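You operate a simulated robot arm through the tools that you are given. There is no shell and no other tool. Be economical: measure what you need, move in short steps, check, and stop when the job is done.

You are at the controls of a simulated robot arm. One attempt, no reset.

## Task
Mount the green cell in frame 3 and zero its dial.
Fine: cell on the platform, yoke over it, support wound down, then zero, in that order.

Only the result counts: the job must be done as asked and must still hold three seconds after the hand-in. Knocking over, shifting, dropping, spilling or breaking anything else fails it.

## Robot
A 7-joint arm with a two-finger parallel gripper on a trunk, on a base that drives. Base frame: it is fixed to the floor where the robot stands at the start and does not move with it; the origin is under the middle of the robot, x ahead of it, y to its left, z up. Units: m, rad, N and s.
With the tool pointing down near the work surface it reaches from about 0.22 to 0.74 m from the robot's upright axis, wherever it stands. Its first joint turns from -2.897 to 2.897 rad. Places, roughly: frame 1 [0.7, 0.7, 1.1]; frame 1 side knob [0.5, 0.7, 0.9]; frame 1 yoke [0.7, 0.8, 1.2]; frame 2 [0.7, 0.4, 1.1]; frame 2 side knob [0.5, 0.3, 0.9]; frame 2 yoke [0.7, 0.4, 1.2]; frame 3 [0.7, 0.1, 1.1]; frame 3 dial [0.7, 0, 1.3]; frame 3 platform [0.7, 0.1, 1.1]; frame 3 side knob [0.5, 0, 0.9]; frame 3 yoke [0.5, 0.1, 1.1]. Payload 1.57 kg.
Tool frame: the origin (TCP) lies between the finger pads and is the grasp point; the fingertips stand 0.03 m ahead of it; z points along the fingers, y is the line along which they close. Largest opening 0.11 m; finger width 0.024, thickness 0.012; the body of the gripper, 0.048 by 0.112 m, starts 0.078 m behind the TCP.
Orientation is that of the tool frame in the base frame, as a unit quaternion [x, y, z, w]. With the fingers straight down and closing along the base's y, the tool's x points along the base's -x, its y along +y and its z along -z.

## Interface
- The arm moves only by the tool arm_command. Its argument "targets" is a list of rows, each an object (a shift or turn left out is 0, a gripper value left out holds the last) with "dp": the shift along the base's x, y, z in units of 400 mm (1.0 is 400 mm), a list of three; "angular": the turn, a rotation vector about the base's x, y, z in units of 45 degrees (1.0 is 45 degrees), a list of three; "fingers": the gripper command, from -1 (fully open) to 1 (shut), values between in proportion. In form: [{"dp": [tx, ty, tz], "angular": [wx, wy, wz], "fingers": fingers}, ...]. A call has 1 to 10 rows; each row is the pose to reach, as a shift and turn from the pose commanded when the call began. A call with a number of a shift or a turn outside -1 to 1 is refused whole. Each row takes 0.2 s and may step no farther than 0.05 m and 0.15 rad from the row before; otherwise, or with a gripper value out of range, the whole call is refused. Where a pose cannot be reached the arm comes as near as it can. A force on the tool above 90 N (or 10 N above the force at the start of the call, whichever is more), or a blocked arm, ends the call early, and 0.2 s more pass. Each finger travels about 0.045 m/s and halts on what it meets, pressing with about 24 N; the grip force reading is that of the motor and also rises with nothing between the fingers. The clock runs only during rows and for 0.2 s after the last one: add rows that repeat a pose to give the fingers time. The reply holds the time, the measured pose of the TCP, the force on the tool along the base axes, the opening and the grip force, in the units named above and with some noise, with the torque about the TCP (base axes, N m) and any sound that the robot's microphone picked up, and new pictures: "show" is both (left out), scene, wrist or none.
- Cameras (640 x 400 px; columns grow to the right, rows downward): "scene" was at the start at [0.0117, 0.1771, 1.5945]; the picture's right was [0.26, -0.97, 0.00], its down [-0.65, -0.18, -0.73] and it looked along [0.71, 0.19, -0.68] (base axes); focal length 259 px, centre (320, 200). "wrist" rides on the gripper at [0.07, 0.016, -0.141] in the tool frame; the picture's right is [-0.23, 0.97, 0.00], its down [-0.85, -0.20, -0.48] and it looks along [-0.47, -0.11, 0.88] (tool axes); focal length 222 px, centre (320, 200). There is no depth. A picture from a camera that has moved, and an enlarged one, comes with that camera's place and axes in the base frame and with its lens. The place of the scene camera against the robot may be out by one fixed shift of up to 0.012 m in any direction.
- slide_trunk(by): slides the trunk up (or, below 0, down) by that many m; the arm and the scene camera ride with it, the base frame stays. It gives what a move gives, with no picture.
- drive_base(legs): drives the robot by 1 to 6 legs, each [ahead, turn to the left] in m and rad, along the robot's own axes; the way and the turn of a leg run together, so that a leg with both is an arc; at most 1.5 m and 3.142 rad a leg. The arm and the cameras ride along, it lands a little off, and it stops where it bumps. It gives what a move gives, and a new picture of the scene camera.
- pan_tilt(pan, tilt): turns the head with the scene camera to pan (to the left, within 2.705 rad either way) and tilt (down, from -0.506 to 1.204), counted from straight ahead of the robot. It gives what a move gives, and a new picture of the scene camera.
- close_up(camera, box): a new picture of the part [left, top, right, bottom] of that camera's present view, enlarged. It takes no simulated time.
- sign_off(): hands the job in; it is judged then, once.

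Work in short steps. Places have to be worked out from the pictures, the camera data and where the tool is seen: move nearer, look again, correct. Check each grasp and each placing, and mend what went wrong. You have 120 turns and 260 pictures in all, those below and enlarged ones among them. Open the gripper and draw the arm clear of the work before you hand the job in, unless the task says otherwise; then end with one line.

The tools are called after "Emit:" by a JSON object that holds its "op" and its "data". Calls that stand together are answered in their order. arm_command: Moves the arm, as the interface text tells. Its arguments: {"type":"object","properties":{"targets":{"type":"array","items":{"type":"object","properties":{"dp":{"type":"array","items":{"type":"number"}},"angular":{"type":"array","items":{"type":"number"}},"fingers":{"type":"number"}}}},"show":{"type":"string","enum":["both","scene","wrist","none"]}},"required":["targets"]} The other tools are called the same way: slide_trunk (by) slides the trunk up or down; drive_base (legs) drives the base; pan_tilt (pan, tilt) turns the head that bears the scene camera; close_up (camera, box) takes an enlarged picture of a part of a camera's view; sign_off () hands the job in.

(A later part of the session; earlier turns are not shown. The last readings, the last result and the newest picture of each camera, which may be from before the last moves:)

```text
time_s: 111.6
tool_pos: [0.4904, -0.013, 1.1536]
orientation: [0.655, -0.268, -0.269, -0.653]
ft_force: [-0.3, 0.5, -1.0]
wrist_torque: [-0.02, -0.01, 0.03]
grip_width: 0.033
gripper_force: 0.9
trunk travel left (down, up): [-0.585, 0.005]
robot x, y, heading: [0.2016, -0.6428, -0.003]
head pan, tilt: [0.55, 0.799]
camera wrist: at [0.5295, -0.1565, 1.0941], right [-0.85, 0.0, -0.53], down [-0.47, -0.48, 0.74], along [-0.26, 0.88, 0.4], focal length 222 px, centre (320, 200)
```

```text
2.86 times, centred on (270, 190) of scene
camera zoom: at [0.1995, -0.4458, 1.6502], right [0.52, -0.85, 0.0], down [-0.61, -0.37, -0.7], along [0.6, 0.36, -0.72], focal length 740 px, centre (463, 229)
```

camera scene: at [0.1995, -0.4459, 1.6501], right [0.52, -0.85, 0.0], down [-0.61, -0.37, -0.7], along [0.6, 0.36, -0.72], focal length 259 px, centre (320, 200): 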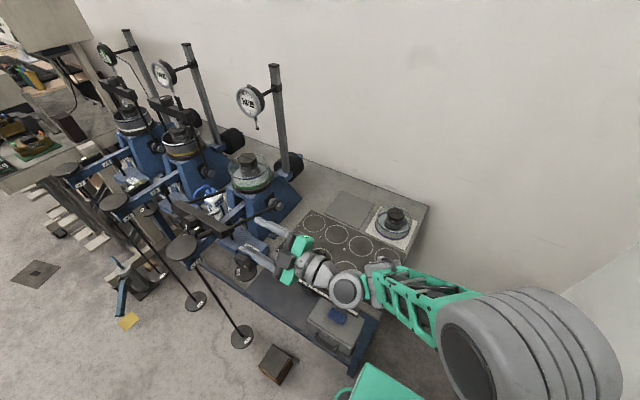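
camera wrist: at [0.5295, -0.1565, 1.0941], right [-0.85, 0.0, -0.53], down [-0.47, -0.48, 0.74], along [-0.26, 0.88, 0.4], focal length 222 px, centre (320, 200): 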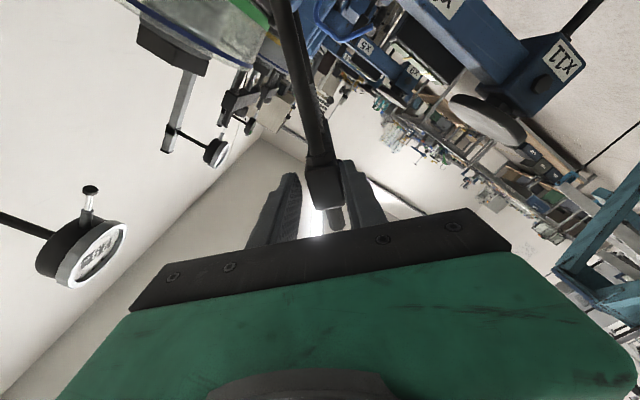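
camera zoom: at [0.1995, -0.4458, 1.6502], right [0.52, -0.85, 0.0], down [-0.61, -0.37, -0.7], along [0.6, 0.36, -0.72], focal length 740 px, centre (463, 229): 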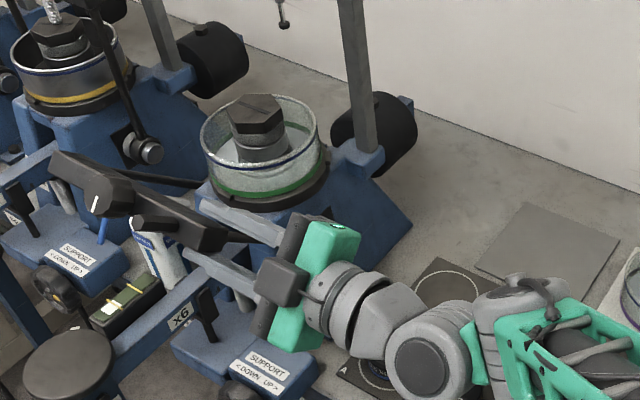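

The yoke follows with almost no force. I continue to about 69°.

Emit:
{"op": "arm_command", "data": {"targets": [{"dp": [0.057, 0, 0.0495], "angular": [0, 0.178, 0]}, {"dp": [0.12, 0, 0.0905], "angular": [0, 0.356, 0]}, {"dp": [0.188, 0, 0.1225], "angular": [0, 0.533, 0]}], "show": "wrist"}}

Emit:
{"op": "close_up", "data": {"camera": "wrist", "box": [220, 40, 440, 220]}}

Emit:
{"op": "close_up", "data": {"camera": "scene", "box": [190, 80, 350, 240]}}

```text
time_s: 112.4
tool_pos: [0.5662, -0.0142, 1.2028]
orientation: [0.585, -0.399, -0.4, -0.582]
ft_force: [-0.7, 0.1, -0.2]
wrist_torque: [-0.04, 0.01, 0.0]
grip_width: 0.033
gripper_force: 0.1
trunk travel left (down, up): [-0.585, 0.005]
robot x, y, heading: [0.201, -0.641, -0.005]
head pan, tilt: [0.55, 0.799]
camera wrist: at [0.5768, -0.157, 1.1328], right [-0.99, 0.0, -0.14], down [-0.12, -0.48, 0.87], along [-0.07, 0.88, 0.47], focal length 222 px, centre (320, 200)
```

wrist: 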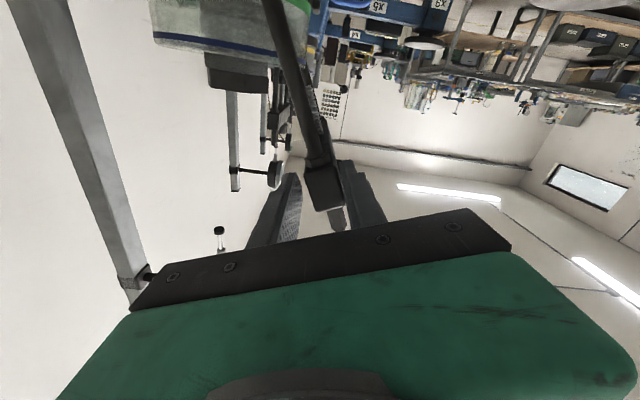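

```text
2.22 times, centred on (330, 130) of wrist
camera zoom: at [0.5768, -0.157, 1.1328], right [-0.99, 0.0, -0.14], down [-0.12, -0.48, 0.87], along [-0.07, 0.88, 0.47], focal length 494 px, centre (298, 356)
```

zoom: 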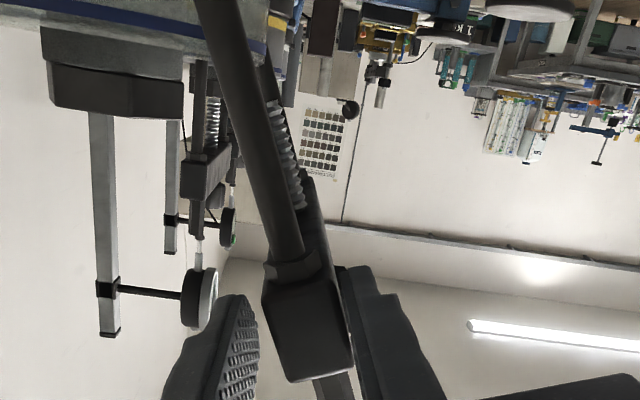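

```text
2.50 times, centred on (270, 160) of scene
camera zoom: at [0.1996, -0.4457, 1.6502], right [0.52, -0.85, 0.0], down [-0.61, -0.37, -0.7], along [0.6, 0.36, -0.72], focal length 648 px, centre (445, 300)
```

zoom: 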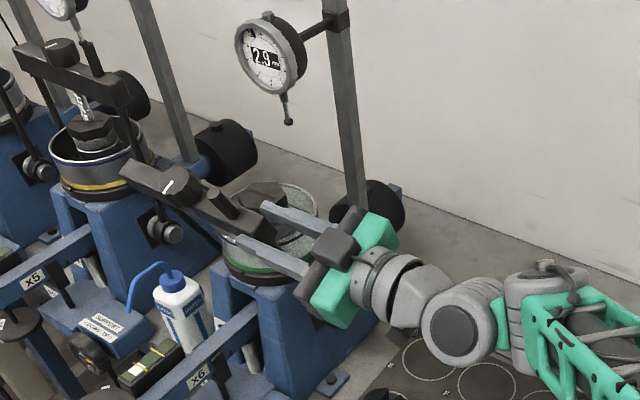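

Next 16°, watching the screw against the hex and the dowel against the dial stem.

Emit:
{"op": "arm_command", "data": {"targets": [{"dp": [0.072, 0, 0.022], "angular": [0, 0.178, 0]}, {"dp": [0.1465, 0, 0.034], "angular": [0, 0.356, 0]}], "show": "wrist"}}

Emit:
{"op": "close_up", "data": {"camera": "wrist", "box": [140, 0, 400, 240]}}

Emit:
{"op": "close_up", "data": {"camera": "scene", "box": [190, 70, 330, 210]}}

```text
time_s: 113.0
tool_pos: [0.624, -0.0122, 1.2146]
orientation: [0.523, -0.476, -0.477, -0.521]
ft_force: [-0.8, 0.6, 0.6]
wrist_torque: [0.0, 0.0, 0.05]
grip_width: 0.0332
gripper_force: 0.4
trunk travel left (down, up): [-0.585, 0.005]
robot x, y, heading: [0.1999, -0.6479, -0.006]
head pan, tilt: [0.55, 0.799]
camera wrist: at [0.615, -0.156, 1.1449], right [-0.99, 0.0, 0.14], down [0.12, -0.48, 0.87], along [0.06, 0.88, 0.47], focal length 222 px, centre (320, 200)
```

wrist: 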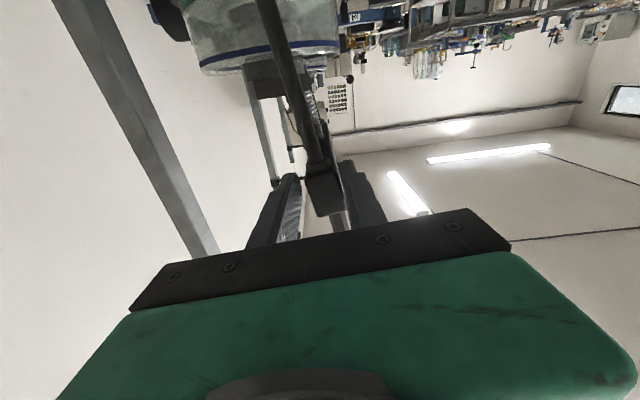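

```text
1.67 times, centred on (270, 120) of wrist
camera zoom: at [0.615, -0.156, 1.1449], right [-0.99, 0.0, 0.14], down [0.12, -0.48, 0.87], along [0.06, 0.88, 0.47], focal length 370 px, centre (403, 333)
```

zoom: 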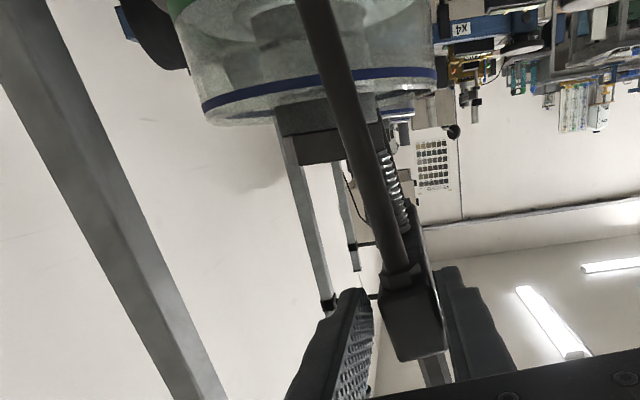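

```text
2.86 times, centred on (260, 140) of scene
camera zoom: at [0.2001, -0.4457, 1.6501], right [0.52, -0.85, 0.0], down [-0.61, -0.37, -0.7], along [0.6, 0.36, -0.72], focal length 740 px, centre (491, 371)
```

zoom: 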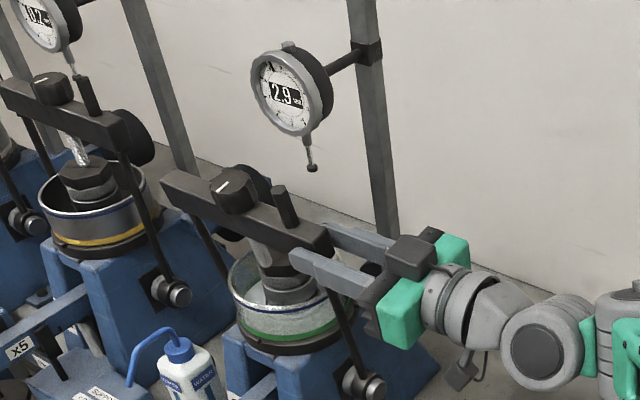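

I go on to vertical.

Emit:
{"op": "arm_command", "data": {"targets": [{"dp": [0.03, 0, 0.0015], "angular": [0, 0.07, 0]}, {"dp": [0.058, 0, 0.002], "angular": [0, 0.135, 0]}], "show": "wrist"}}

Emit:
{"op": "close_up", "data": {"camera": "wrist", "box": [140, 0, 400, 240]}}

Emit:
{"op": "close_up", "data": {"camera": "scene", "box": [190, 70, 330, 210]}}

```text
time_s: 113.6
tool_pos: [0.649, -0.0119, 1.2154]
orientation: [-0.497, 0.503, 0.505, 0.495]
ft_force: [-0.5, 0.4, 0.1]
wrist_torque: [-0.02, -0.01, -0.01]
grip_width: 0.033
gripper_force: 0.9
trunk travel left (down, up): [-0.585, 0.005]
robot x, y, heading: [0.1988, -0.6459, -0.004]
head pan, tilt: [0.55, 0.799]
camera wrist: at [0.6317, -0.1558, 1.1471], right [-0.97, 0.0, 0.24], down [0.21, -0.48, 0.85], along [0.11, 0.88, 0.46], focal length 222 px, centre (320, 200)
```

wrist: 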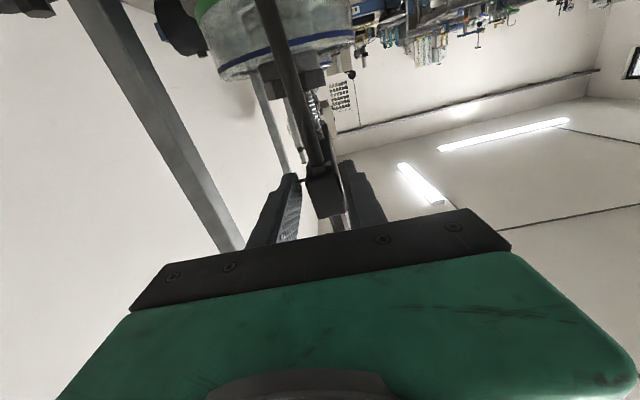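

```text
1.67 times, centred on (270, 120) of wrist
camera zoom: at [0.6317, -0.1558, 1.1471], right [-0.97, 0.0, 0.24], down [0.21, -0.48, 0.85], along [0.11, 0.88, 0.46], focal length 370 px, centre (403, 333)
```

zoom: 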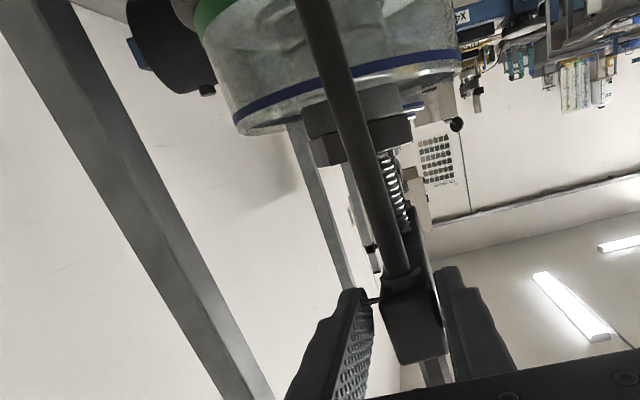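

```text
2.86 times, centred on (260, 140) of scene
camera zoom: at [0.1997, -0.4457, 1.6501], right [0.52, -0.85, 0.0], down [-0.61, -0.37, -0.7], along [0.6, 0.36, -0.72], focal length 740 px, centre (491, 371)
```

zoom: 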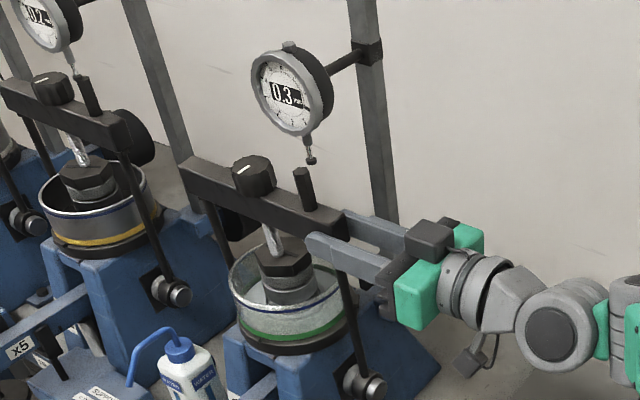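

The dial jumped to 0.3, so the stem is on the dowel. I push on a few degrees until it settles.

Emit:
{"op": "arm_command", "data": {"targets": [{"dp": [0.02, 0, 0], "angular": [0, 0.05, 0]}, {"dp": [0.04, 0, -0.001], "angular": [0, 0.1, 0]}], "show": "wrist"}}

Emit:
{"op": "close_up", "data": {"camera": "wrist", "box": [140, 0, 400, 240]}}

Emit:
{"op": "close_up", "data": {"camera": "scene", "box": [190, 70, 330, 210]}}

```text
time_s: 114.2
tool_pos: [0.6657, -0.0117, 1.2153]
orientation: [-0.477, 0.522, 0.523, 0.475]
ft_force: [-1.8, 0.6, 1.1]
wrist_torque: [0.02, -0.03, -0.01]
grip_width: 0.0327
gripper_force: 1.2
trunk travel left (down, up): [-0.585, 0.005]
robot x, y, heading: [0.1978, -0.646, -0.009]
head pan, tilt: [0.55, 0.799]
camera wrist: at [0.6428, -0.1556, 1.1479], right [-0.95, 0.0, 0.32], down [0.28, -0.48, 0.83], along [0.15, 0.88, 0.45], focal length 222 px, centre (320, 200)
```

wrist: 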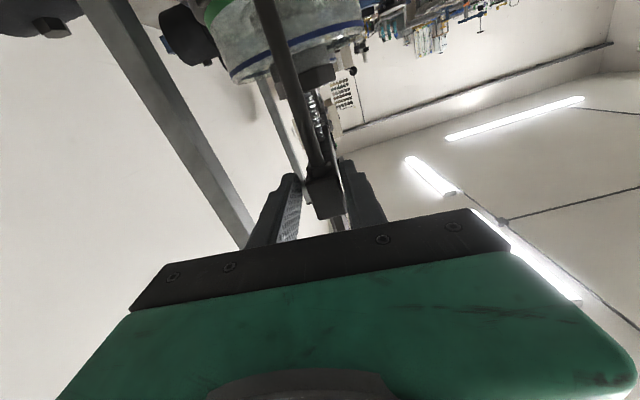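

```text
1.67 times, centred on (270, 120) of wrist
camera zoom: at [0.6428, -0.1556, 1.1479], right [-0.95, 0.0, 0.32], down [0.28, -0.48, 0.83], along [0.15, 0.88, 0.45], focal length 370 px, centre (403, 333)
```

zoom: 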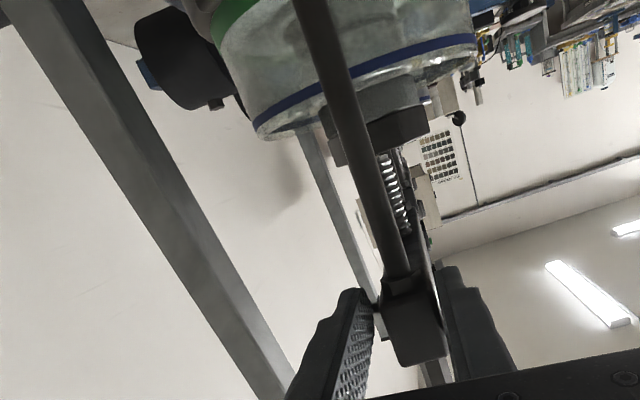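

```text
2.86 times, centred on (260, 140) of scene
camera zoom: at [0.1995, -0.4458, 1.6501], right [0.52, -0.85, 0.0], down [-0.61, -0.37, -0.7], along [0.6, 0.36, -0.72], focal length 740 px, centre (491, 371)
```

zoom: 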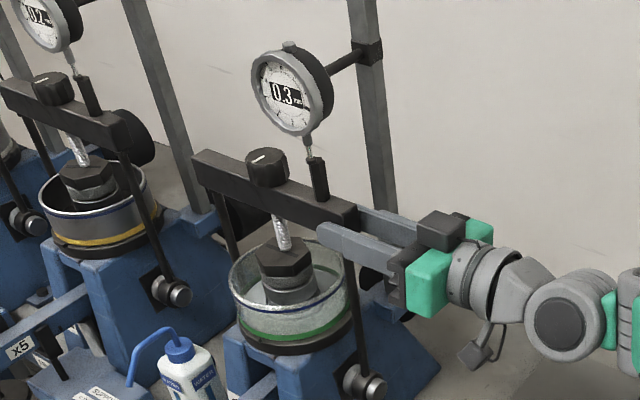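

The yoke is upright like frame 2's. I check for a stop by pushing a few mm more.

Emit:
{"op": "arm_command", "data": {"targets": [{"dp": [0.012, 0, 0], "angular": [0, 0.03, 0]}, {"dp": [0.022, 0, 0], "angular": [0, 0.06, 0]}], "show": "none"}}

Emit:
{"op": "close_up", "data": {"camera": "scene", "box": [190, 70, 330, 210]}}

Emit:
{"op": "close_up", "data": {"camera": "wrist", "box": [220, 40, 440, 240]}}

```text
time_s: 114.8
tool_pos: [0.671, -0.012, 1.2138]
orientation: [-0.466, 0.532, 0.535, 0.462]
ft_force: [-10.9, -2.9, -3.0]
wrist_torque: [0.07, -0.19, 0.09]
grip_width: 0.0409
gripper_force: 5.4
trunk travel left (down, up): [-0.585, 0.005]
robot x, y, heading: [0.197, -0.643, -0.003]
head pan, tilt: [0.55, 0.799]
```

```text
2.86 times, centred on (260, 140) of scene
camera zoom: at [0.1976, -0.446, 1.6501], right [0.52, -0.85, 0.0], down [-0.61, -0.37, -0.7], along [0.6, 0.36, -0.72], focal length 740 px, centre (491, 371)
```

zoom: 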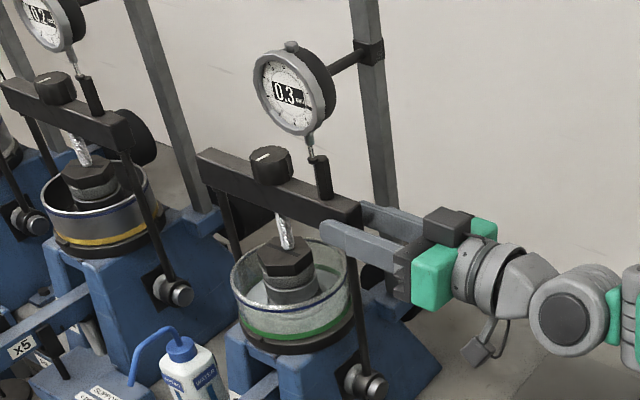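

```text
2.00 times, centred on (330, 140) of wrist
camera zoom: at [0.6462, -0.1551, 1.1486], right [-0.93, -0.01, 0.36], down [0.32, -0.48, 0.82], along [0.17, 0.88, 0.45], focal length 444 px, centre (300, 320)
```

zoom: 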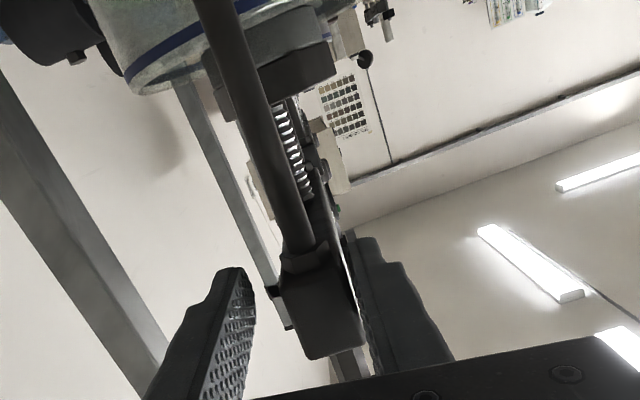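

It is on the stop now (11 N). I relieve slightly, open, and withdraw in -y while checking that the yoke stays.

Emit:
{"op": "arm_command", "data": {"targets": [{"dp": [-0.012, 0, 0], "fingers": 0.2}, {"dp": [-0.012, 0, 0], "fingers": -0.236}, {"dp": [-0.012, 0, 0], "fingers": -0.236}, {"dp": [-0.012, 0, 0], "fingers": -0.236}], "show": "none"}}

Emit:
{"op": "close_up", "data": {"camera": "wrist", "box": [220, 40, 440, 240]}}

Emit:
{"op": "close_up", "data": {"camera": "scene", "box": [190, 70, 330, 210]}}

```text
time_s: 115.8
tool_pos: [0.6691, -0.0124, 1.2143]
orientation: [-0.464, 0.533, 0.535, 0.462]
ft_force: [-0.4, 0.0, 0.9]
wrist_torque: [0.05, -0.01, -0.04]
grip_width: 0.0678
gripper_force: 0.1
trunk travel left (down, up): [-0.585, 0.005]
robot x, y, heading: [0.1978, -0.6452, -0.007]
head pan, tilt: [0.55, 0.799]
```

```text
2.00 times, centred on (330, 140) of wrist
camera zoom: at [0.6438, -0.1556, 1.149], right [-0.93, 0.0, 0.36], down [0.32, -0.48, 0.82], along [0.17, 0.88, 0.45], focal length 444 px, centre (300, 320)
```

zoom: 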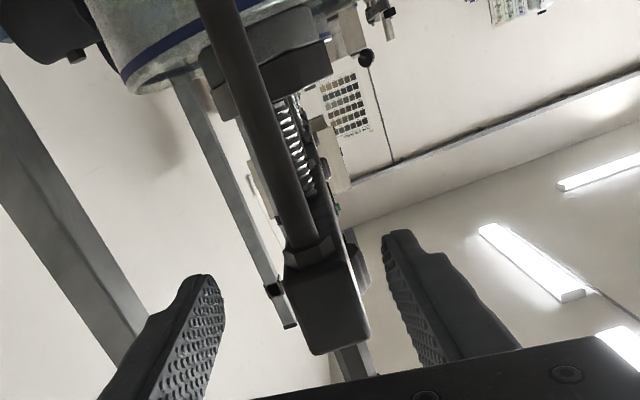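

```text
2.86 times, centred on (260, 140) of scene
camera zoom: at [0.1995, -0.4458, 1.6501], right [0.52, -0.85, 0.0], down [-0.61, -0.37, -0.7], along [0.6, 0.36, -0.72], focal length 740 px, centre (491, 371)
```

zoom: 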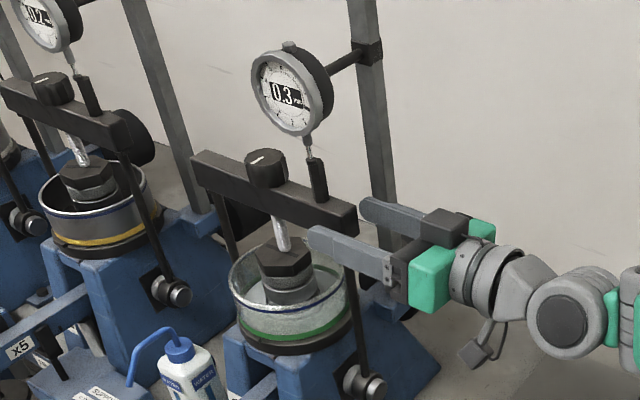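

The yoke stays up by itself, with the stem on the dowel (0.3 mm). I withdraw the fingers in -y, then fold the tool back to vertical.

Emit:
{"op": "arm_command", "data": {"targets": [{"dp": [0, -0.1, 0]}, {"dp": [0, -0.2, 0]}, {"dp": [0, -0.3, 0], "angular": [0, -0.1, 0]}, {"dp": [-0.05, -0.38, 0.03], "angular": [0, -0.2, 0]}], "show": "scene"}}

Emit:
{"op": "close_up", "data": {"camera": "scene", "box": [190, 70, 330, 210]}}

Emit:
{"op": "close_up", "data": {"camera": "scene", "box": [130, 170, 300, 300]}}

```text
time_s: 116.8
tool_pos: [0.6473, -0.1652, 1.2284]
orientation: [0.506, -0.493, -0.496, -0.504]
ft_force: [0.5, -0.3, 0.5]
wrist_torque: [-0.02, -0.01, -0.01]
grip_width: 0.0681
gripper_force: 0.0
trunk travel left (down, up): [-0.585, 0.005]
robot x, y, heading: [0.2005, -0.6438, -0.003]
head pan, tilt: [0.55, 0.799]
camera scene: at [0.199, -0.4465, 1.6502], right [0.52, -0.85, 0.0], down [-0.61, -0.37, -0.7], along [0.6, 0.36, -0.72], focal length 259 px, centre (320, 200)
```

scene: 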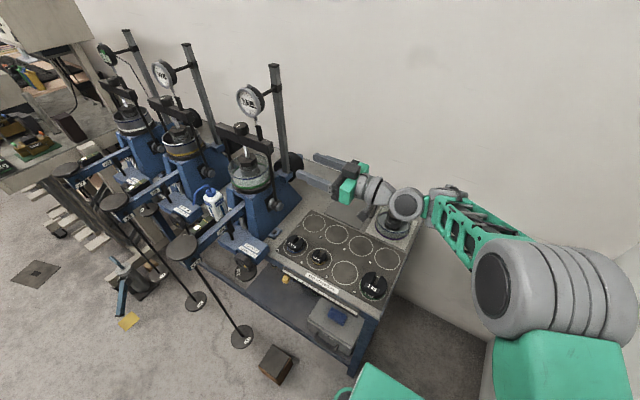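

```text
2.86 times, centred on (260, 140) of scene
camera zoom: at [0.199, -0.4465, 1.6502], right [0.52, -0.85, 0.0], down [-0.61, -0.37, -0.7], along [0.6, 0.36, -0.72], focal length 740 px, centre (491, 371)
```

zoom: 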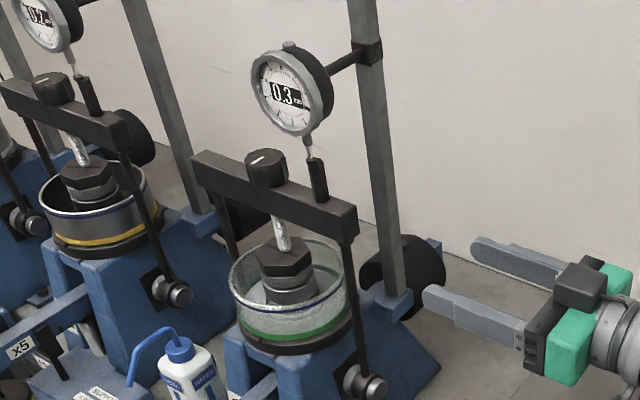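

```text
3.08 times, centred on (215, 235) of scene
camera zoom: at [0.199, -0.4465, 1.6502], right [0.52, -0.85, 0.0], down [-0.61, -0.37, -0.7], along [0.6, 0.36, -0.72], focal length 797 px, centre (643, 92)
```

zoom: 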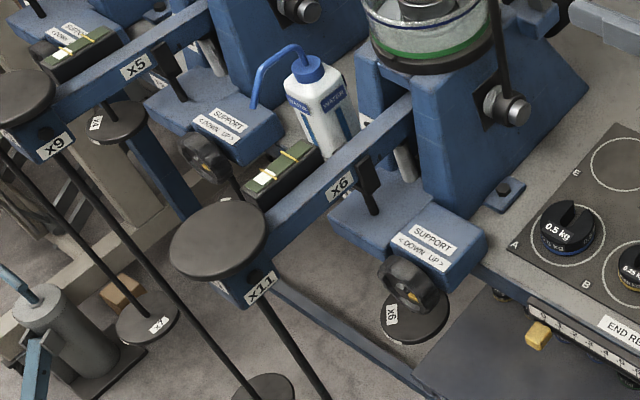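

The yoke is stable. I fold the tool to vertical, tuck, and drive round to the front for the support knob.

Emit:
{"op": "arm_command", "data": {"targets": [{"dp": [-0.03, -0.02, 0.03], "angular": [-0.18, 0, 0]}, {"dp": [-0.07, -0.05, 0.06], "angular": [-0.36, 0, 0]}, {"dp": [-0.12, -0.08, 0.09], "angular": [-0.54, 0, 0]}, {"dp": [-0.17, -0.11, 0.11], "angular": [-0.72, 0, 0]}, {"dp": [-0.22, -0.14, 0.12], "angular": [-0.9, 0, 0]}, {"dp": [-0.27, -0.17, 0.12], "angular": [-1.0, 0, 0]}], "show": "none"}}

Emit:
{"op": "arm_command", "data": {"targets": [{"dp": [-0.03, -0.02, 0], "angular": [-0.18, 0, 0]}, {"dp": [-0.06, -0.05, 0], "angular": [-0.36, 0, 0]}, {"dp": [-0.09, -0.08, 0], "angular": [-0.54, 0, 0]}, {"dp": [-0.12, -0.11, 0], "angular": [-0.72, 0, 0]}, {"dp": [-0.15, -0.14, 0], "angular": [-0.9, 0, 0]}, {"dp": [-0.18, -0.17, 0], "angular": [-1.0, 0, 0]}], "show": "none"}}

Emit:
{"op": "arm_command", "data": {"targets": [{"angular": [0, 0, -0.18]}, {"angular": [0, 0, -0.36]}, {"angular": [0, 0, -0.54]}, {"angular": [0, 0, -0.72]}, {"angular": [0, 0, -0.9]}, {"angular": [0, 0, -1.0]}], "show": "none"}}

```text
time_s: 118.2
tool_pos: [0.5408, -0.2325, 1.2749]
orientation: [0.66, -0.647, -0.269, -0.272]
ft_force: [0.2, 0.0, -0.6]
wrist_torque: [0.02, -0.01, 0.01]
grip_width: 0.0678
gripper_force: 0.0
trunk travel left (down, up): [-0.585, 0.005]
robot x, y, heading: [0.1987, -0.6419, -0.002]
head pan, tilt: [0.55, 0.799]
```

```text
time_s: 119.6
tool_pos: [0.4692, -0.3018, 1.2744]
orientation: [0.713, -0.701, -0.001, 0.002]
ft_force: [0.2, -0.4, -0.2]
wrist_torque: [0.01, 0.0, 0.0]
grip_width: 0.0679
gripper_force: 0.1
trunk travel left (down, up): [-0.585, 0.005]
robot x, y, heading: [0.1973, -0.6427, -0.004]
head pan, tilt: [0.55, 0.799]
```

```text
time_s: 121.0
tool_pos: [0.4685, -0.3011, 1.2763]
orientation: [-0.39, 0.921, 0.001, -0.001]
ft_force: [-0.3, -0.5, 0.3]
wrist_torque: [0.02, -0.01, 0.0]
grip_width: 0.0682
gripper_force: 0.1
trunk travel left (down, up): [-0.585, 0.005]
robot x, y, heading: [0.1974, -0.6442, -0.011]
head pan, tilt: [0.55, 0.799]
```

Emit:
{"op": "drive_base", "data": {"legs": [[-0.17, 0], [0, -1.21], [-0.625, 0], [0, 1.21]]}}

Emit:
{"op": "pan_tilt", "data": {"pan": 0.0, "tilt": 0.8}}

Emit:
{"op": "close_up", "data": {"camera": "scene", "box": [190, 120, 420, 290]}}

```text
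time_s: 131.6
tool_pos: [0.0883, 0.2792, 1.2754]
orientation: [-0.388, 0.922, 0.002, -0.002]
ft_force: [1.0, 0.5, -0.1]
wrist_torque: [-0.01, 0.01, 0.03]
grip_width: 0.068
gripper_force: 0.1
trunk travel left (down, up): [-0.585, 0.005]
robot x, y, heading: [-0.1863, -0.0607, -0.014]
head pan, tilt: [0.55, 0.799]
camera scene: at [-0.1815, 0.1352, 1.6501], right [0.51, -0.86, 0.0], down [-0.62, -0.37, -0.7], along [0.6, 0.36, -0.72], focal length 259 px, centre (320, 200)
```

scene: 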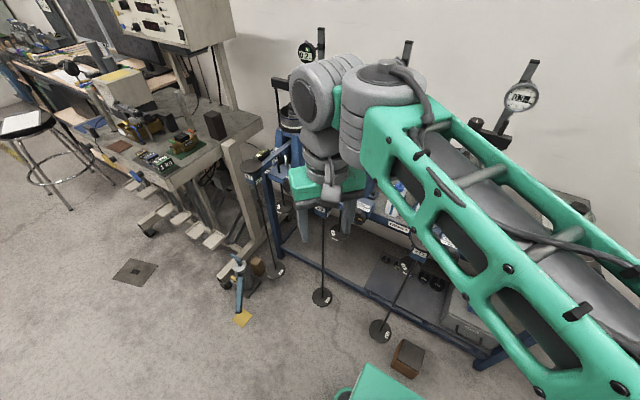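

```text
time_s: 132.6
tool_pos: [0.0886, 0.2782, 1.2759]
orientation: [-0.387, 0.922, 0.001, 0.0]
ft_force: [0.6, 0.1, -0.2]
wrist_torque: [-0.02, 0.0, 0.01]
grip_width: 0.0681
gripper_force: 0.2
trunk travel left (down, up): [-0.585, 0.005]
robot x, y, heading: [-0.1813, -0.0616, -0.009]
head pan, tilt: [0.0, 0.799]
camera scene: at [-0.17, 0.0929, 1.6501], right [-0.01, -1.0, 0.0], down [-0.72, 0.01, -0.7], along [0.7, -0.01, -0.72], focal length 259 px, centre (320, 200)
```

scene: 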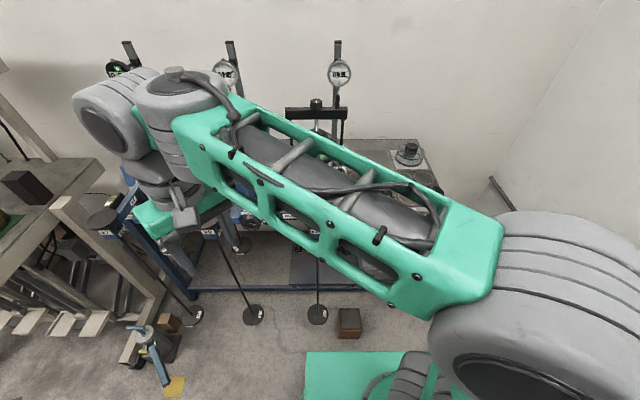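

```text
2.35 times, centred on (305, 205) of scene
camera zoom: at [-0.17, 0.0929, 1.6501], right [-0.01, -1.0, 0.0], down [-0.72, 0.01, -0.7], along [0.7, -0.01, -0.72], focal length 610 px, centre (355, 188)
```

zoom: 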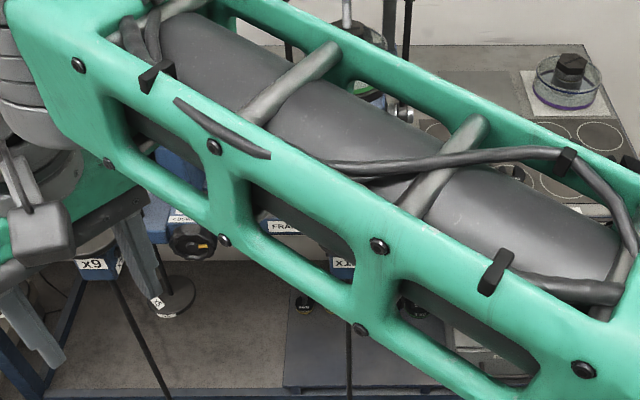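

I move the tool to the front centre with standard yaw, then pitch to point along +x.

Emit:
{"op": "arm_command", "data": {"targets": [{"dp": [0.04, -0.1, 0], "angular": [0, 0, -0.12]}, {"dp": [0.08, -0.2, 0], "angular": [0, 0, -0.25]}, {"dp": [0.13, -0.3, 0], "angular": [0, 0, -0.37]}, {"dp": [0.18, -0.4, 0], "angular": [0, 0, -0.5]}, {"dp": [0.23, -0.5, 0], "angular": [0, 0, -0.62]}, {"dp": [0.28, -0.6, 0], "angular": [0, 0, -0.75]}, {"dp": [0.33, -0.69, 0], "angular": [0, 0, -0.87]}, {"dp": [0.38, -0.78, 0], "angular": [0, 0, -1.0]}], "show": "none"}}

Emit:
{"op": "arm_command", "data": {"targets": [{"dp": [0.02, 0, -0.04], "angular": [0, -0.18, 0]}, {"dp": [0.04, 0, -0.08], "angular": [0, -0.36, 0]}, {"dp": [0.06, 0, -0.12], "angular": [0, -0.54, 0]}, {"dp": [0.08, 0, -0.16], "angular": [0, -0.72, 0]}, {"dp": [0.1, 0, -0.2], "angular": [0, -0.9, 0]}, {"dp": [0.12, 0, -0.22], "angular": [0, -1.0, 0]}], "show": "scene"}}

```text
time_s: 134.4
tool_pos: [0.2429, -0.0329, 1.274]
orientation: [-0.004, 1.0, 0.002, 0.0]
ft_force: [0.7, -0.3, 0.0]
wrist_torque: [-0.03, 0.0, 0.02]
grip_width: 0.068
gripper_force: 0.1
trunk travel left (down, up): [-0.585, 0.005]
robot x, y, heading: [-0.1847, -0.0611, -0.013]
head pan, tilt: [0.0, 0.799]
```

```text
time_s: 135.8
tool_pos: [0.2872, -0.0338, 1.187]
orientation: [-0.006, 0.924, -0.001, 0.383]
ft_force: [-0.9, 0.2, -0.1]
wrist_torque: [-0.01, -0.02, -0.01]
grip_width: 0.0681
gripper_force: 0.0
trunk travel left (down, up): [-0.585, 0.005]
robot x, y, heading: [-0.1841, -0.0644, -0.012]
head pan, tilt: [0.0, 0.799]
camera scene: at [-0.17, 0.0927, 1.6502], right [-0.01, -1.0, 0.0], down [-0.72, 0.01, -0.7], along [0.7, -0.01, -0.72], focal length 259 px, centre (320, 200)
```

scene: 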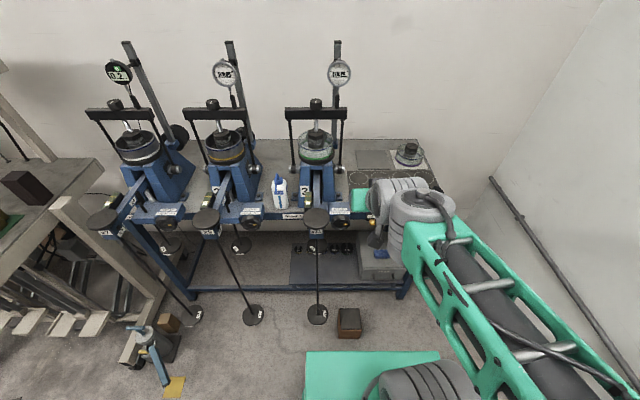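

A clear view of all three frames. I compare the knobs and yokes.

Emit:
{"op": "close_up", "data": {"camera": "scene", "box": [190, 180, 350, 280]}}

Emit:
{"op": "close_up", "data": {"camera": "scene", "box": [180, 40, 380, 180]}}

Emit:
{"op": "close_up", "data": {"camera": "scene", "box": [300, 190, 380, 250]}}

Emit:
{"op": "close_up", "data": {"camera": "wrist", "box": [150, 0, 500, 220]}}

```text
4.00 times, centred on (270, 230) of scene
camera zoom: at [-0.17, 0.0927, 1.6502], right [-0.01, -1.0, 0.0], down [-0.72, 0.01, -0.7], along [0.7, -0.01, -0.72], focal length 1036 px, centre (520, 80)
```

zoom: 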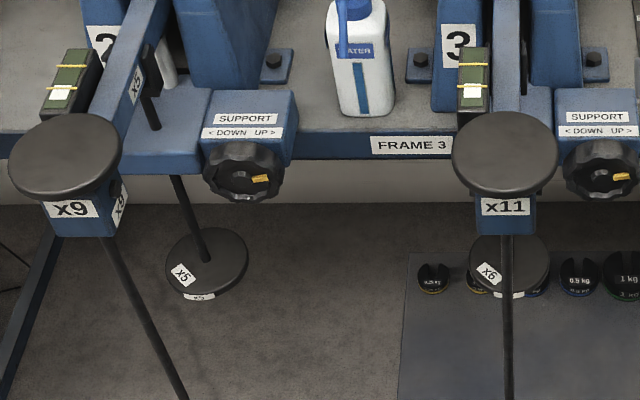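

```text
2.86 times, centred on (280, 110) of scene
camera zoom: at [-0.17, 0.0927, 1.6502], right [-0.01, -1.0, 0.0], down [-0.72, 0.01, -0.7], along [0.7, -0.01, -0.72], focal length 740 px, centre (434, 457)
```

zoom: 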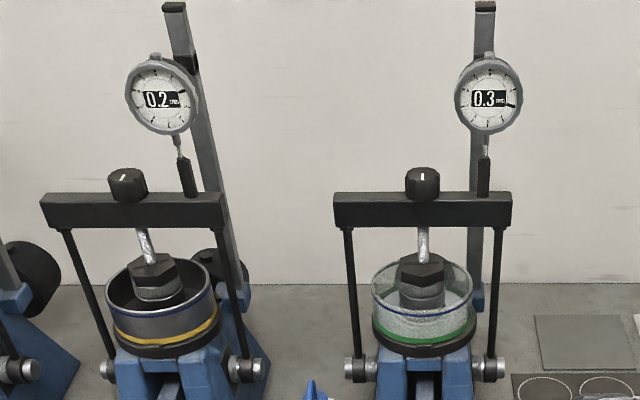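

```text
6.67 times, centred on (340, 220) of scene
camera zoom: at [-0.17, 0.0927, 1.6502], right [-0.01, -1.0, 0.0], down [-0.72, 0.01, -0.7], along [0.7, -0.01, -0.72], focal length 1727 px, centre (187, 67)
```

zoom: 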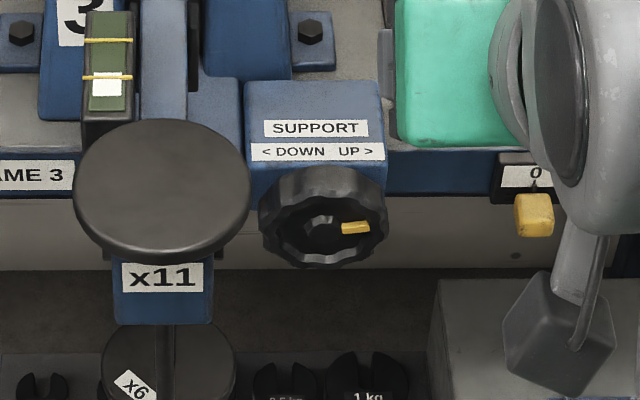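

```text
1.82 times, centred on (325, 110) of wrist
camera zoom: at [0.1381, -0.0206, 1.2385], right [0.15, 0.98, 0.16], down [0.27, -0.19, 0.94], along [0.95, -0.1, -0.29], focal length 404 px, centre (311, 364)
```

zoom: 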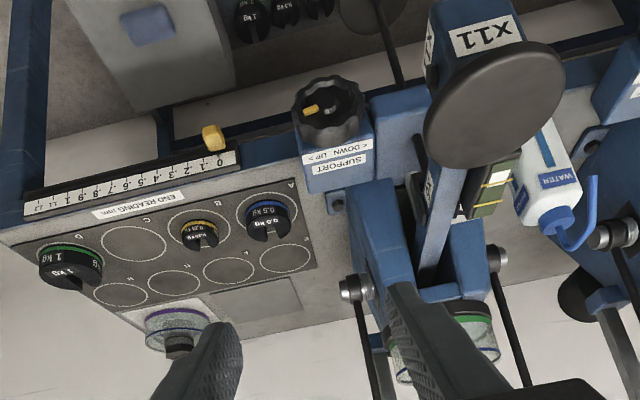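

The yoke in frame 3 matches the mounted ones. Now the support knob, at about (0.46, 0.007, 0.875), axis along x. I finish pitching to horizontal, descending to the right of the lever pan.

Emit:
{"op": "arm_command", "data": {"targets": [{"dp": [0.02, -0.01, -0.09], "angular": [0, -0.14, 0], "fingers": -0.55}, {"dp": [0.04, -0.02, -0.18], "angular": [0, -0.28, 0]}, {"dp": [0.06, -0.03, -0.27], "angular": [0, -0.42, 0]}, {"dp": [0.08, -0.045, -0.36], "angular": [0, -0.56, 0]}, {"dp": [0.1, -0.055, -0.45], "angular": [0, -0.7, 0]}, {"dp": [0.12, -0.065, -0.54], "angular": [0, -0.85, 0]}, {"dp": [0.13, -0.065, -0.63], "angular": [0, -1.0, 0]}, {"dp": [0.13, -0.065, -0.72], "angular": [0, -1.0, 0]}, {"dp": [0.13, -0.065, -0.755], "angular": [0, -1.0, 0]}], "show": "both"}}

Emit:
{"op": "close_up", "data": {"camera": "scene", "box": [290, 180, 410, 280]}}

```text
time_s: 137.8
tool_pos: [0.3644, -0.0589, 0.8876]
orientation: [-0.006, 0.708, -0.001, 0.706]
ft_force: [-0.8, -0.1, -0.8]
wrist_torque: [0.0, 0.0, -0.05]
grip_width: 0.0852
gripper_force: 0.0
out of reach, approached as far as the arm can: row 7, 8, 9
trunk travel left (down, up): [-0.585, 0.005]
robot x, y, heading: [-0.1832, -0.0617, -0.01]
head pan, tilt: [0.0, 0.799]
camera scene: at [-0.17, 0.0931, 1.6502], right [-0.01, -1.0, 0.0], down [-0.72, 0.01, -0.7], along [0.7, -0.01, -0.72], focal length 259 px, centre (320, 200)
camera wrist: at [0.222, -0.0471, 0.8185], right [0.0, 0.98, 0.22], down [-0.48, -0.19, 0.86], along [0.88, -0.1, 0.47], focal length 222 px, centre (320, 200)
```

scene: 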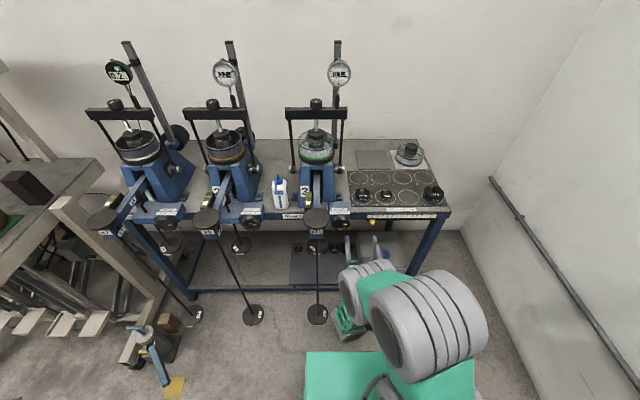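
wrist: 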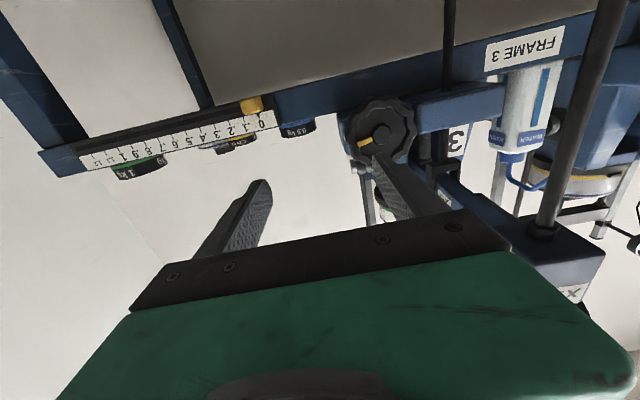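

```text
4.00 times, centred on (350, 230) of scene
camera zoom: at [-0.17, 0.0931, 1.6502], right [-0.01, -1.0, 0.0], down [-0.72, 0.01, -0.7], along [0.7, -0.01, -0.72], focal length 1036 px, centre (200, 80)
```

zoom: 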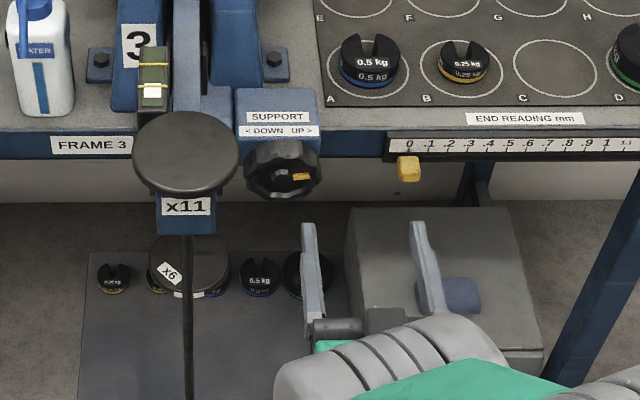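

The knob face is at about (0.453, 0.005, 0.877). I align with its axis and advance with the jaws open around it.

Emit:
{"op": "arm_command", "data": {"targets": [{"dp": [0, 0.08, -0.013]}, {"dp": [0, 0.16, -0.026]}, {"dp": [0.06, 0.16, -0.026]}], "show": "wrist"}}

Emit:
{"op": "close_up", "data": {"camera": "wrist", "box": [200, 60, 440, 240]}}

Emit:
{"op": "close_up", "data": {"camera": "scene", "box": [290, 180, 410, 280]}}

```text
time_s: 138.6
tool_pos: [0.3877, 0.0016, 0.8757]
orientation: [-0.006, 0.707, -0.002, 0.707]
ft_force: [0.0, -0.3, -0.8]
wrist_torque: [0.03, -0.01, 0.03]
grip_width: 0.0851
gripper_force: 0.1
trunk travel left (down, up): [-0.585, 0.005]
robot x, y, heading: [-0.182, -0.0646, -0.015]
head pan, tilt: [0.0, 0.799]
camera wrist: at [0.2466, 0.0155, 0.8073], right [0.0, 0.98, 0.22], down [-0.48, -0.19, 0.86], along [0.88, -0.1, 0.47], focal length 222 px, centre (320, 200)
```

wrist: 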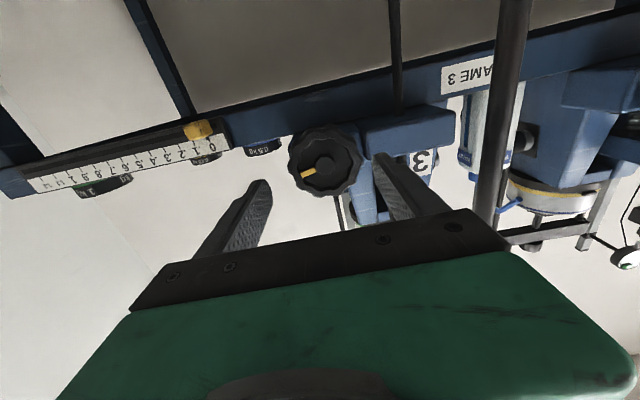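

```text
2.22 times, centred on (320, 150) of wrist
camera zoom: at [0.2466, 0.0155, 0.8073], right [0.0, 0.98, 0.22], down [-0.48, -0.19, 0.86], along [0.88, -0.1, 0.47], focal length 494 px, centre (320, 311)
```

zoom: 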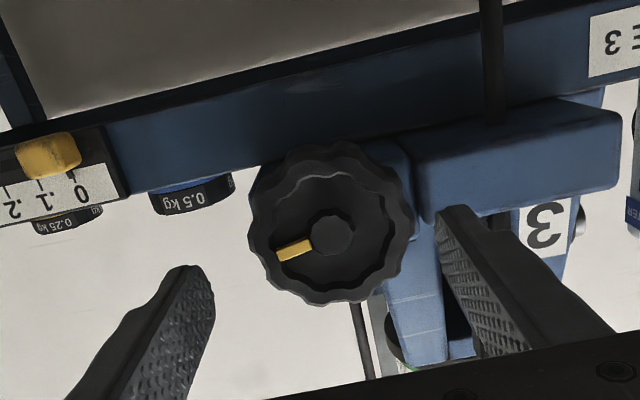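

```text
4.00 times, centred on (350, 230) of scene
camera zoom: at [-0.1698, 0.0927, 1.6501], right [-0.01, -1.0, 0.0], down [-0.72, 0.01, -0.7], along [0.7, -0.01, -0.72], focal length 1036 px, centre (200, 80)
```

zoom: 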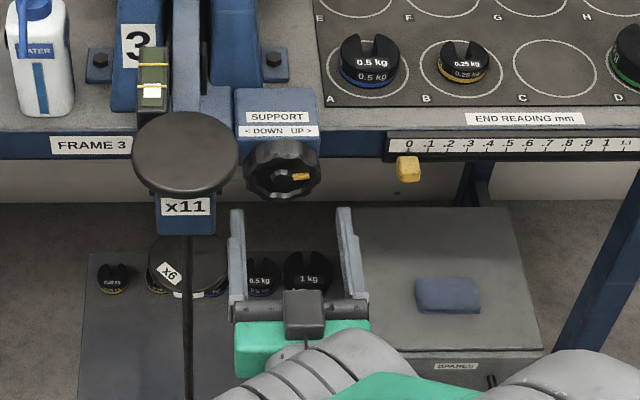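

The knob centre is refined to (0.455, 0.005, 0.881), diameter about 0.07. I widen the jaws to 0.1, advance around it, and look.

Emit:
{"op": "arm_command", "data": {"targets": [{"dp": [0, 0.007, 0.013], "fingers": -0.8}, {"dp": [0.06, 0.007, 0.013]}, {"dp": [0.12, 0.007, 0.013]}, {"dp": [0.146, 0.007, 0.013]}], "show": "none"}}

Emit:
{"op": "close_up", "data": {"camera": "wrist", "box": [200, 60, 440, 240]}}

Emit:
{"op": "close_up", "data": {"camera": "scene", "box": [290, 180, 410, 280]}}

```text
time_s: 139.6
tool_pos: [0.4448, 0.0049, 0.8824]
orientation: [-0.005, 0.707, -0.002, 0.707]
ft_force: [-6.3, -0.6, 1.2]
wrist_torque: [0.11, -0.04, 0.27]
grip_width: 0.0988
gripper_force: 0.1
trunk travel left (down, up): [-0.585, 0.005]
robot x, y, heading: [-0.1852, -0.0588, -0.007]
head pan, tilt: [0.0, 0.799]
```

```text
2.22 times, centred on (320, 150) of wrist
camera zoom: at [0.3033, 0.0172, 0.8136], right [0.0, 0.98, 0.22], down [-0.48, -0.19, 0.86], along [0.88, -0.1, 0.47], focal length 494 px, centre (320, 311)
```

zoom: 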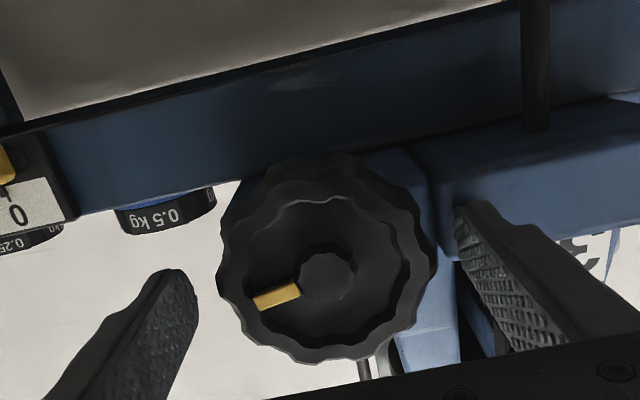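

```text
4.00 times, centred on (350, 230) of scene
camera zoom: at [-0.1709, 0.0927, 1.6502], right [-0.01, -1.0, 0.0], down [-0.72, 0.01, -0.7], along [0.7, -0.01, -0.72], focal length 1036 px, centre (200, 80)
```

zoom: 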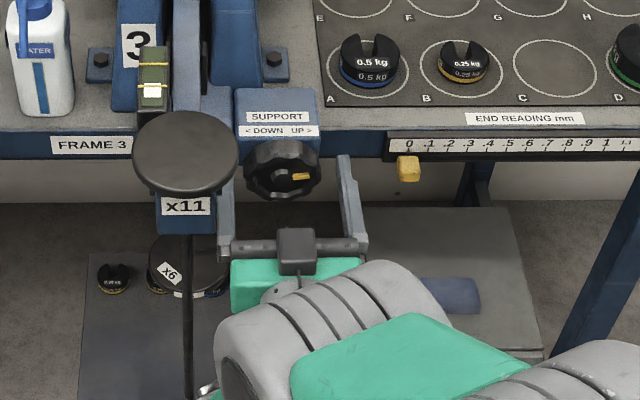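

A light touch of a fingertip on the support block. I back off 3 mm and close on the knob.

Emit:
{"op": "arm_command", "data": {"targets": [{"dp": [-0.009, 0, 0], "fingers": -0.6}, {"dp": [-0.009, 0, 0], "fingers": 0}, {"dp": [-0.009, 0, 0], "fingers": 0.5}, {"dp": [-0.009, 0, 0], "fingers": 0.5}, {"dp": [-0.009, 0, 0], "fingers": 0.5}], "show": "none"}}

Emit:
{"op": "close_up", "data": {"camera": "wrist", "box": [200, 60, 440, 240]}}

```text
time_s: 140.8
tool_pos: [0.4416, 0.0083, 0.8835]
orientation: [-0.006, 0.707, 0.0, 0.707]
ft_force: [0.9, 20.5, -1.0]
wrist_torque: [0.07, 0.11, 0.63]
grip_width: 0.0716
gripper_force: 39.1
trunk travel left (down, up): [-0.585, 0.005]
robot x, y, heading: [-0.1848, -0.0615, -0.012]
head pan, tilt: [0.0, 0.799]
```

```text
2.22 times, centred on (320, 150) of wrist
camera zoom: at [0.3011, 0.0193, 0.8141], right [-0.01, 0.98, 0.22], down [-0.48, -0.19, 0.86], along [0.88, -0.1, 0.47], focal length 494 px, centre (320, 311)
```

zoom: 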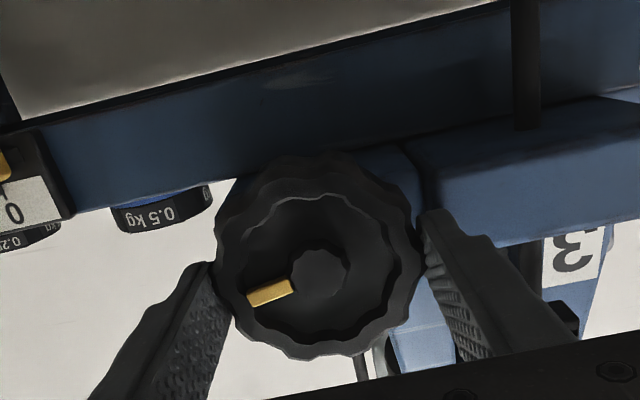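

Gripped (0.072 m). I relieve the side load and turn the knob 45° anticlockwise, as seen from the front, towards DOWN.

Emit:
{"op": "arm_command", "data": {"targets": [{"dp": [0, 0.01, 0]}, {"dp": [0, 0.01, 0], "angular": [-0.18, 0, 0]}, {"dp": [0, 0.01, 0], "angular": [-0.36, 0, 0]}, {"dp": [0, 0.01, 0], "angular": [-0.54, 0, 0]}, {"dp": [0, 0.01, 0], "angular": [-0.72, 0, 0]}, {"dp": [0, 0.01, 0], "angular": [-0.9, 0, 0]}, {"dp": [0, 0.01, 0], "angular": [-1.0, 0, 0]}], "show": "none"}}

Emit:
{"op": "close_up", "data": {"camera": "wrist", "box": [200, 60, 440, 240]}}

Emit:
{"op": "close_up", "data": {"camera": "scene", "box": [260, 50, 400, 250]}}

```text
time_s: 142.4
tool_pos: [0.4419, 0.0088, 0.8828]
orientation: [-0.276, 0.652, -0.273, 0.652]
ft_force: [2.5, 9.7, 0.6]
wrist_torque: [0.01, -0.52, -0.93]
grip_width: 0.0717
gripper_force: 44.8
trunk travel left (down, up): [-0.585, 0.005]
robot x, y, heading: [-0.1813, -0.064, -0.013]
head pan, tilt: [0.0, 0.799]
```

```text
2.22 times, centred on (320, 150) of wrist
camera zoom: at [0.3009, -0.032, 0.8232], right [0.0, 0.84, -0.54], down [-0.48, 0.47, 0.74], along [0.88, 0.26, 0.4], focal length 494 px, centre (320, 311)
```

zoom: 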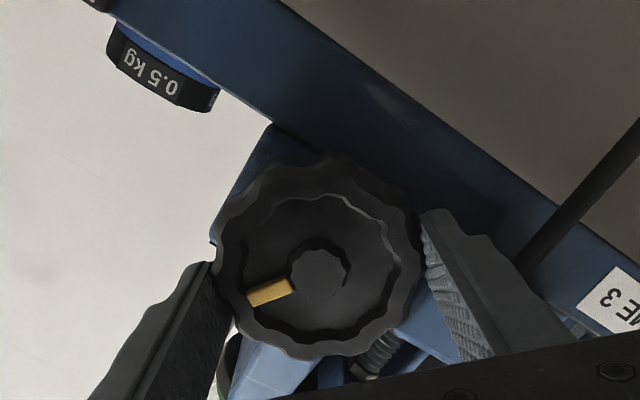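

```text
2.00 times, centred on (330, 150) of scene
camera zoom: at [-0.1697, 0.0941, 1.65], right [-0.01, -1.0, 0.0], down [-0.72, 0.01, -0.7], along [0.7, -0.01, -0.72], focal length 518 px, centre (300, 300)
```

zoom: 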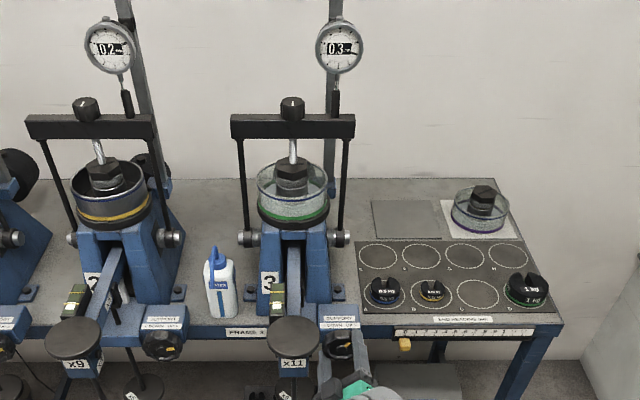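

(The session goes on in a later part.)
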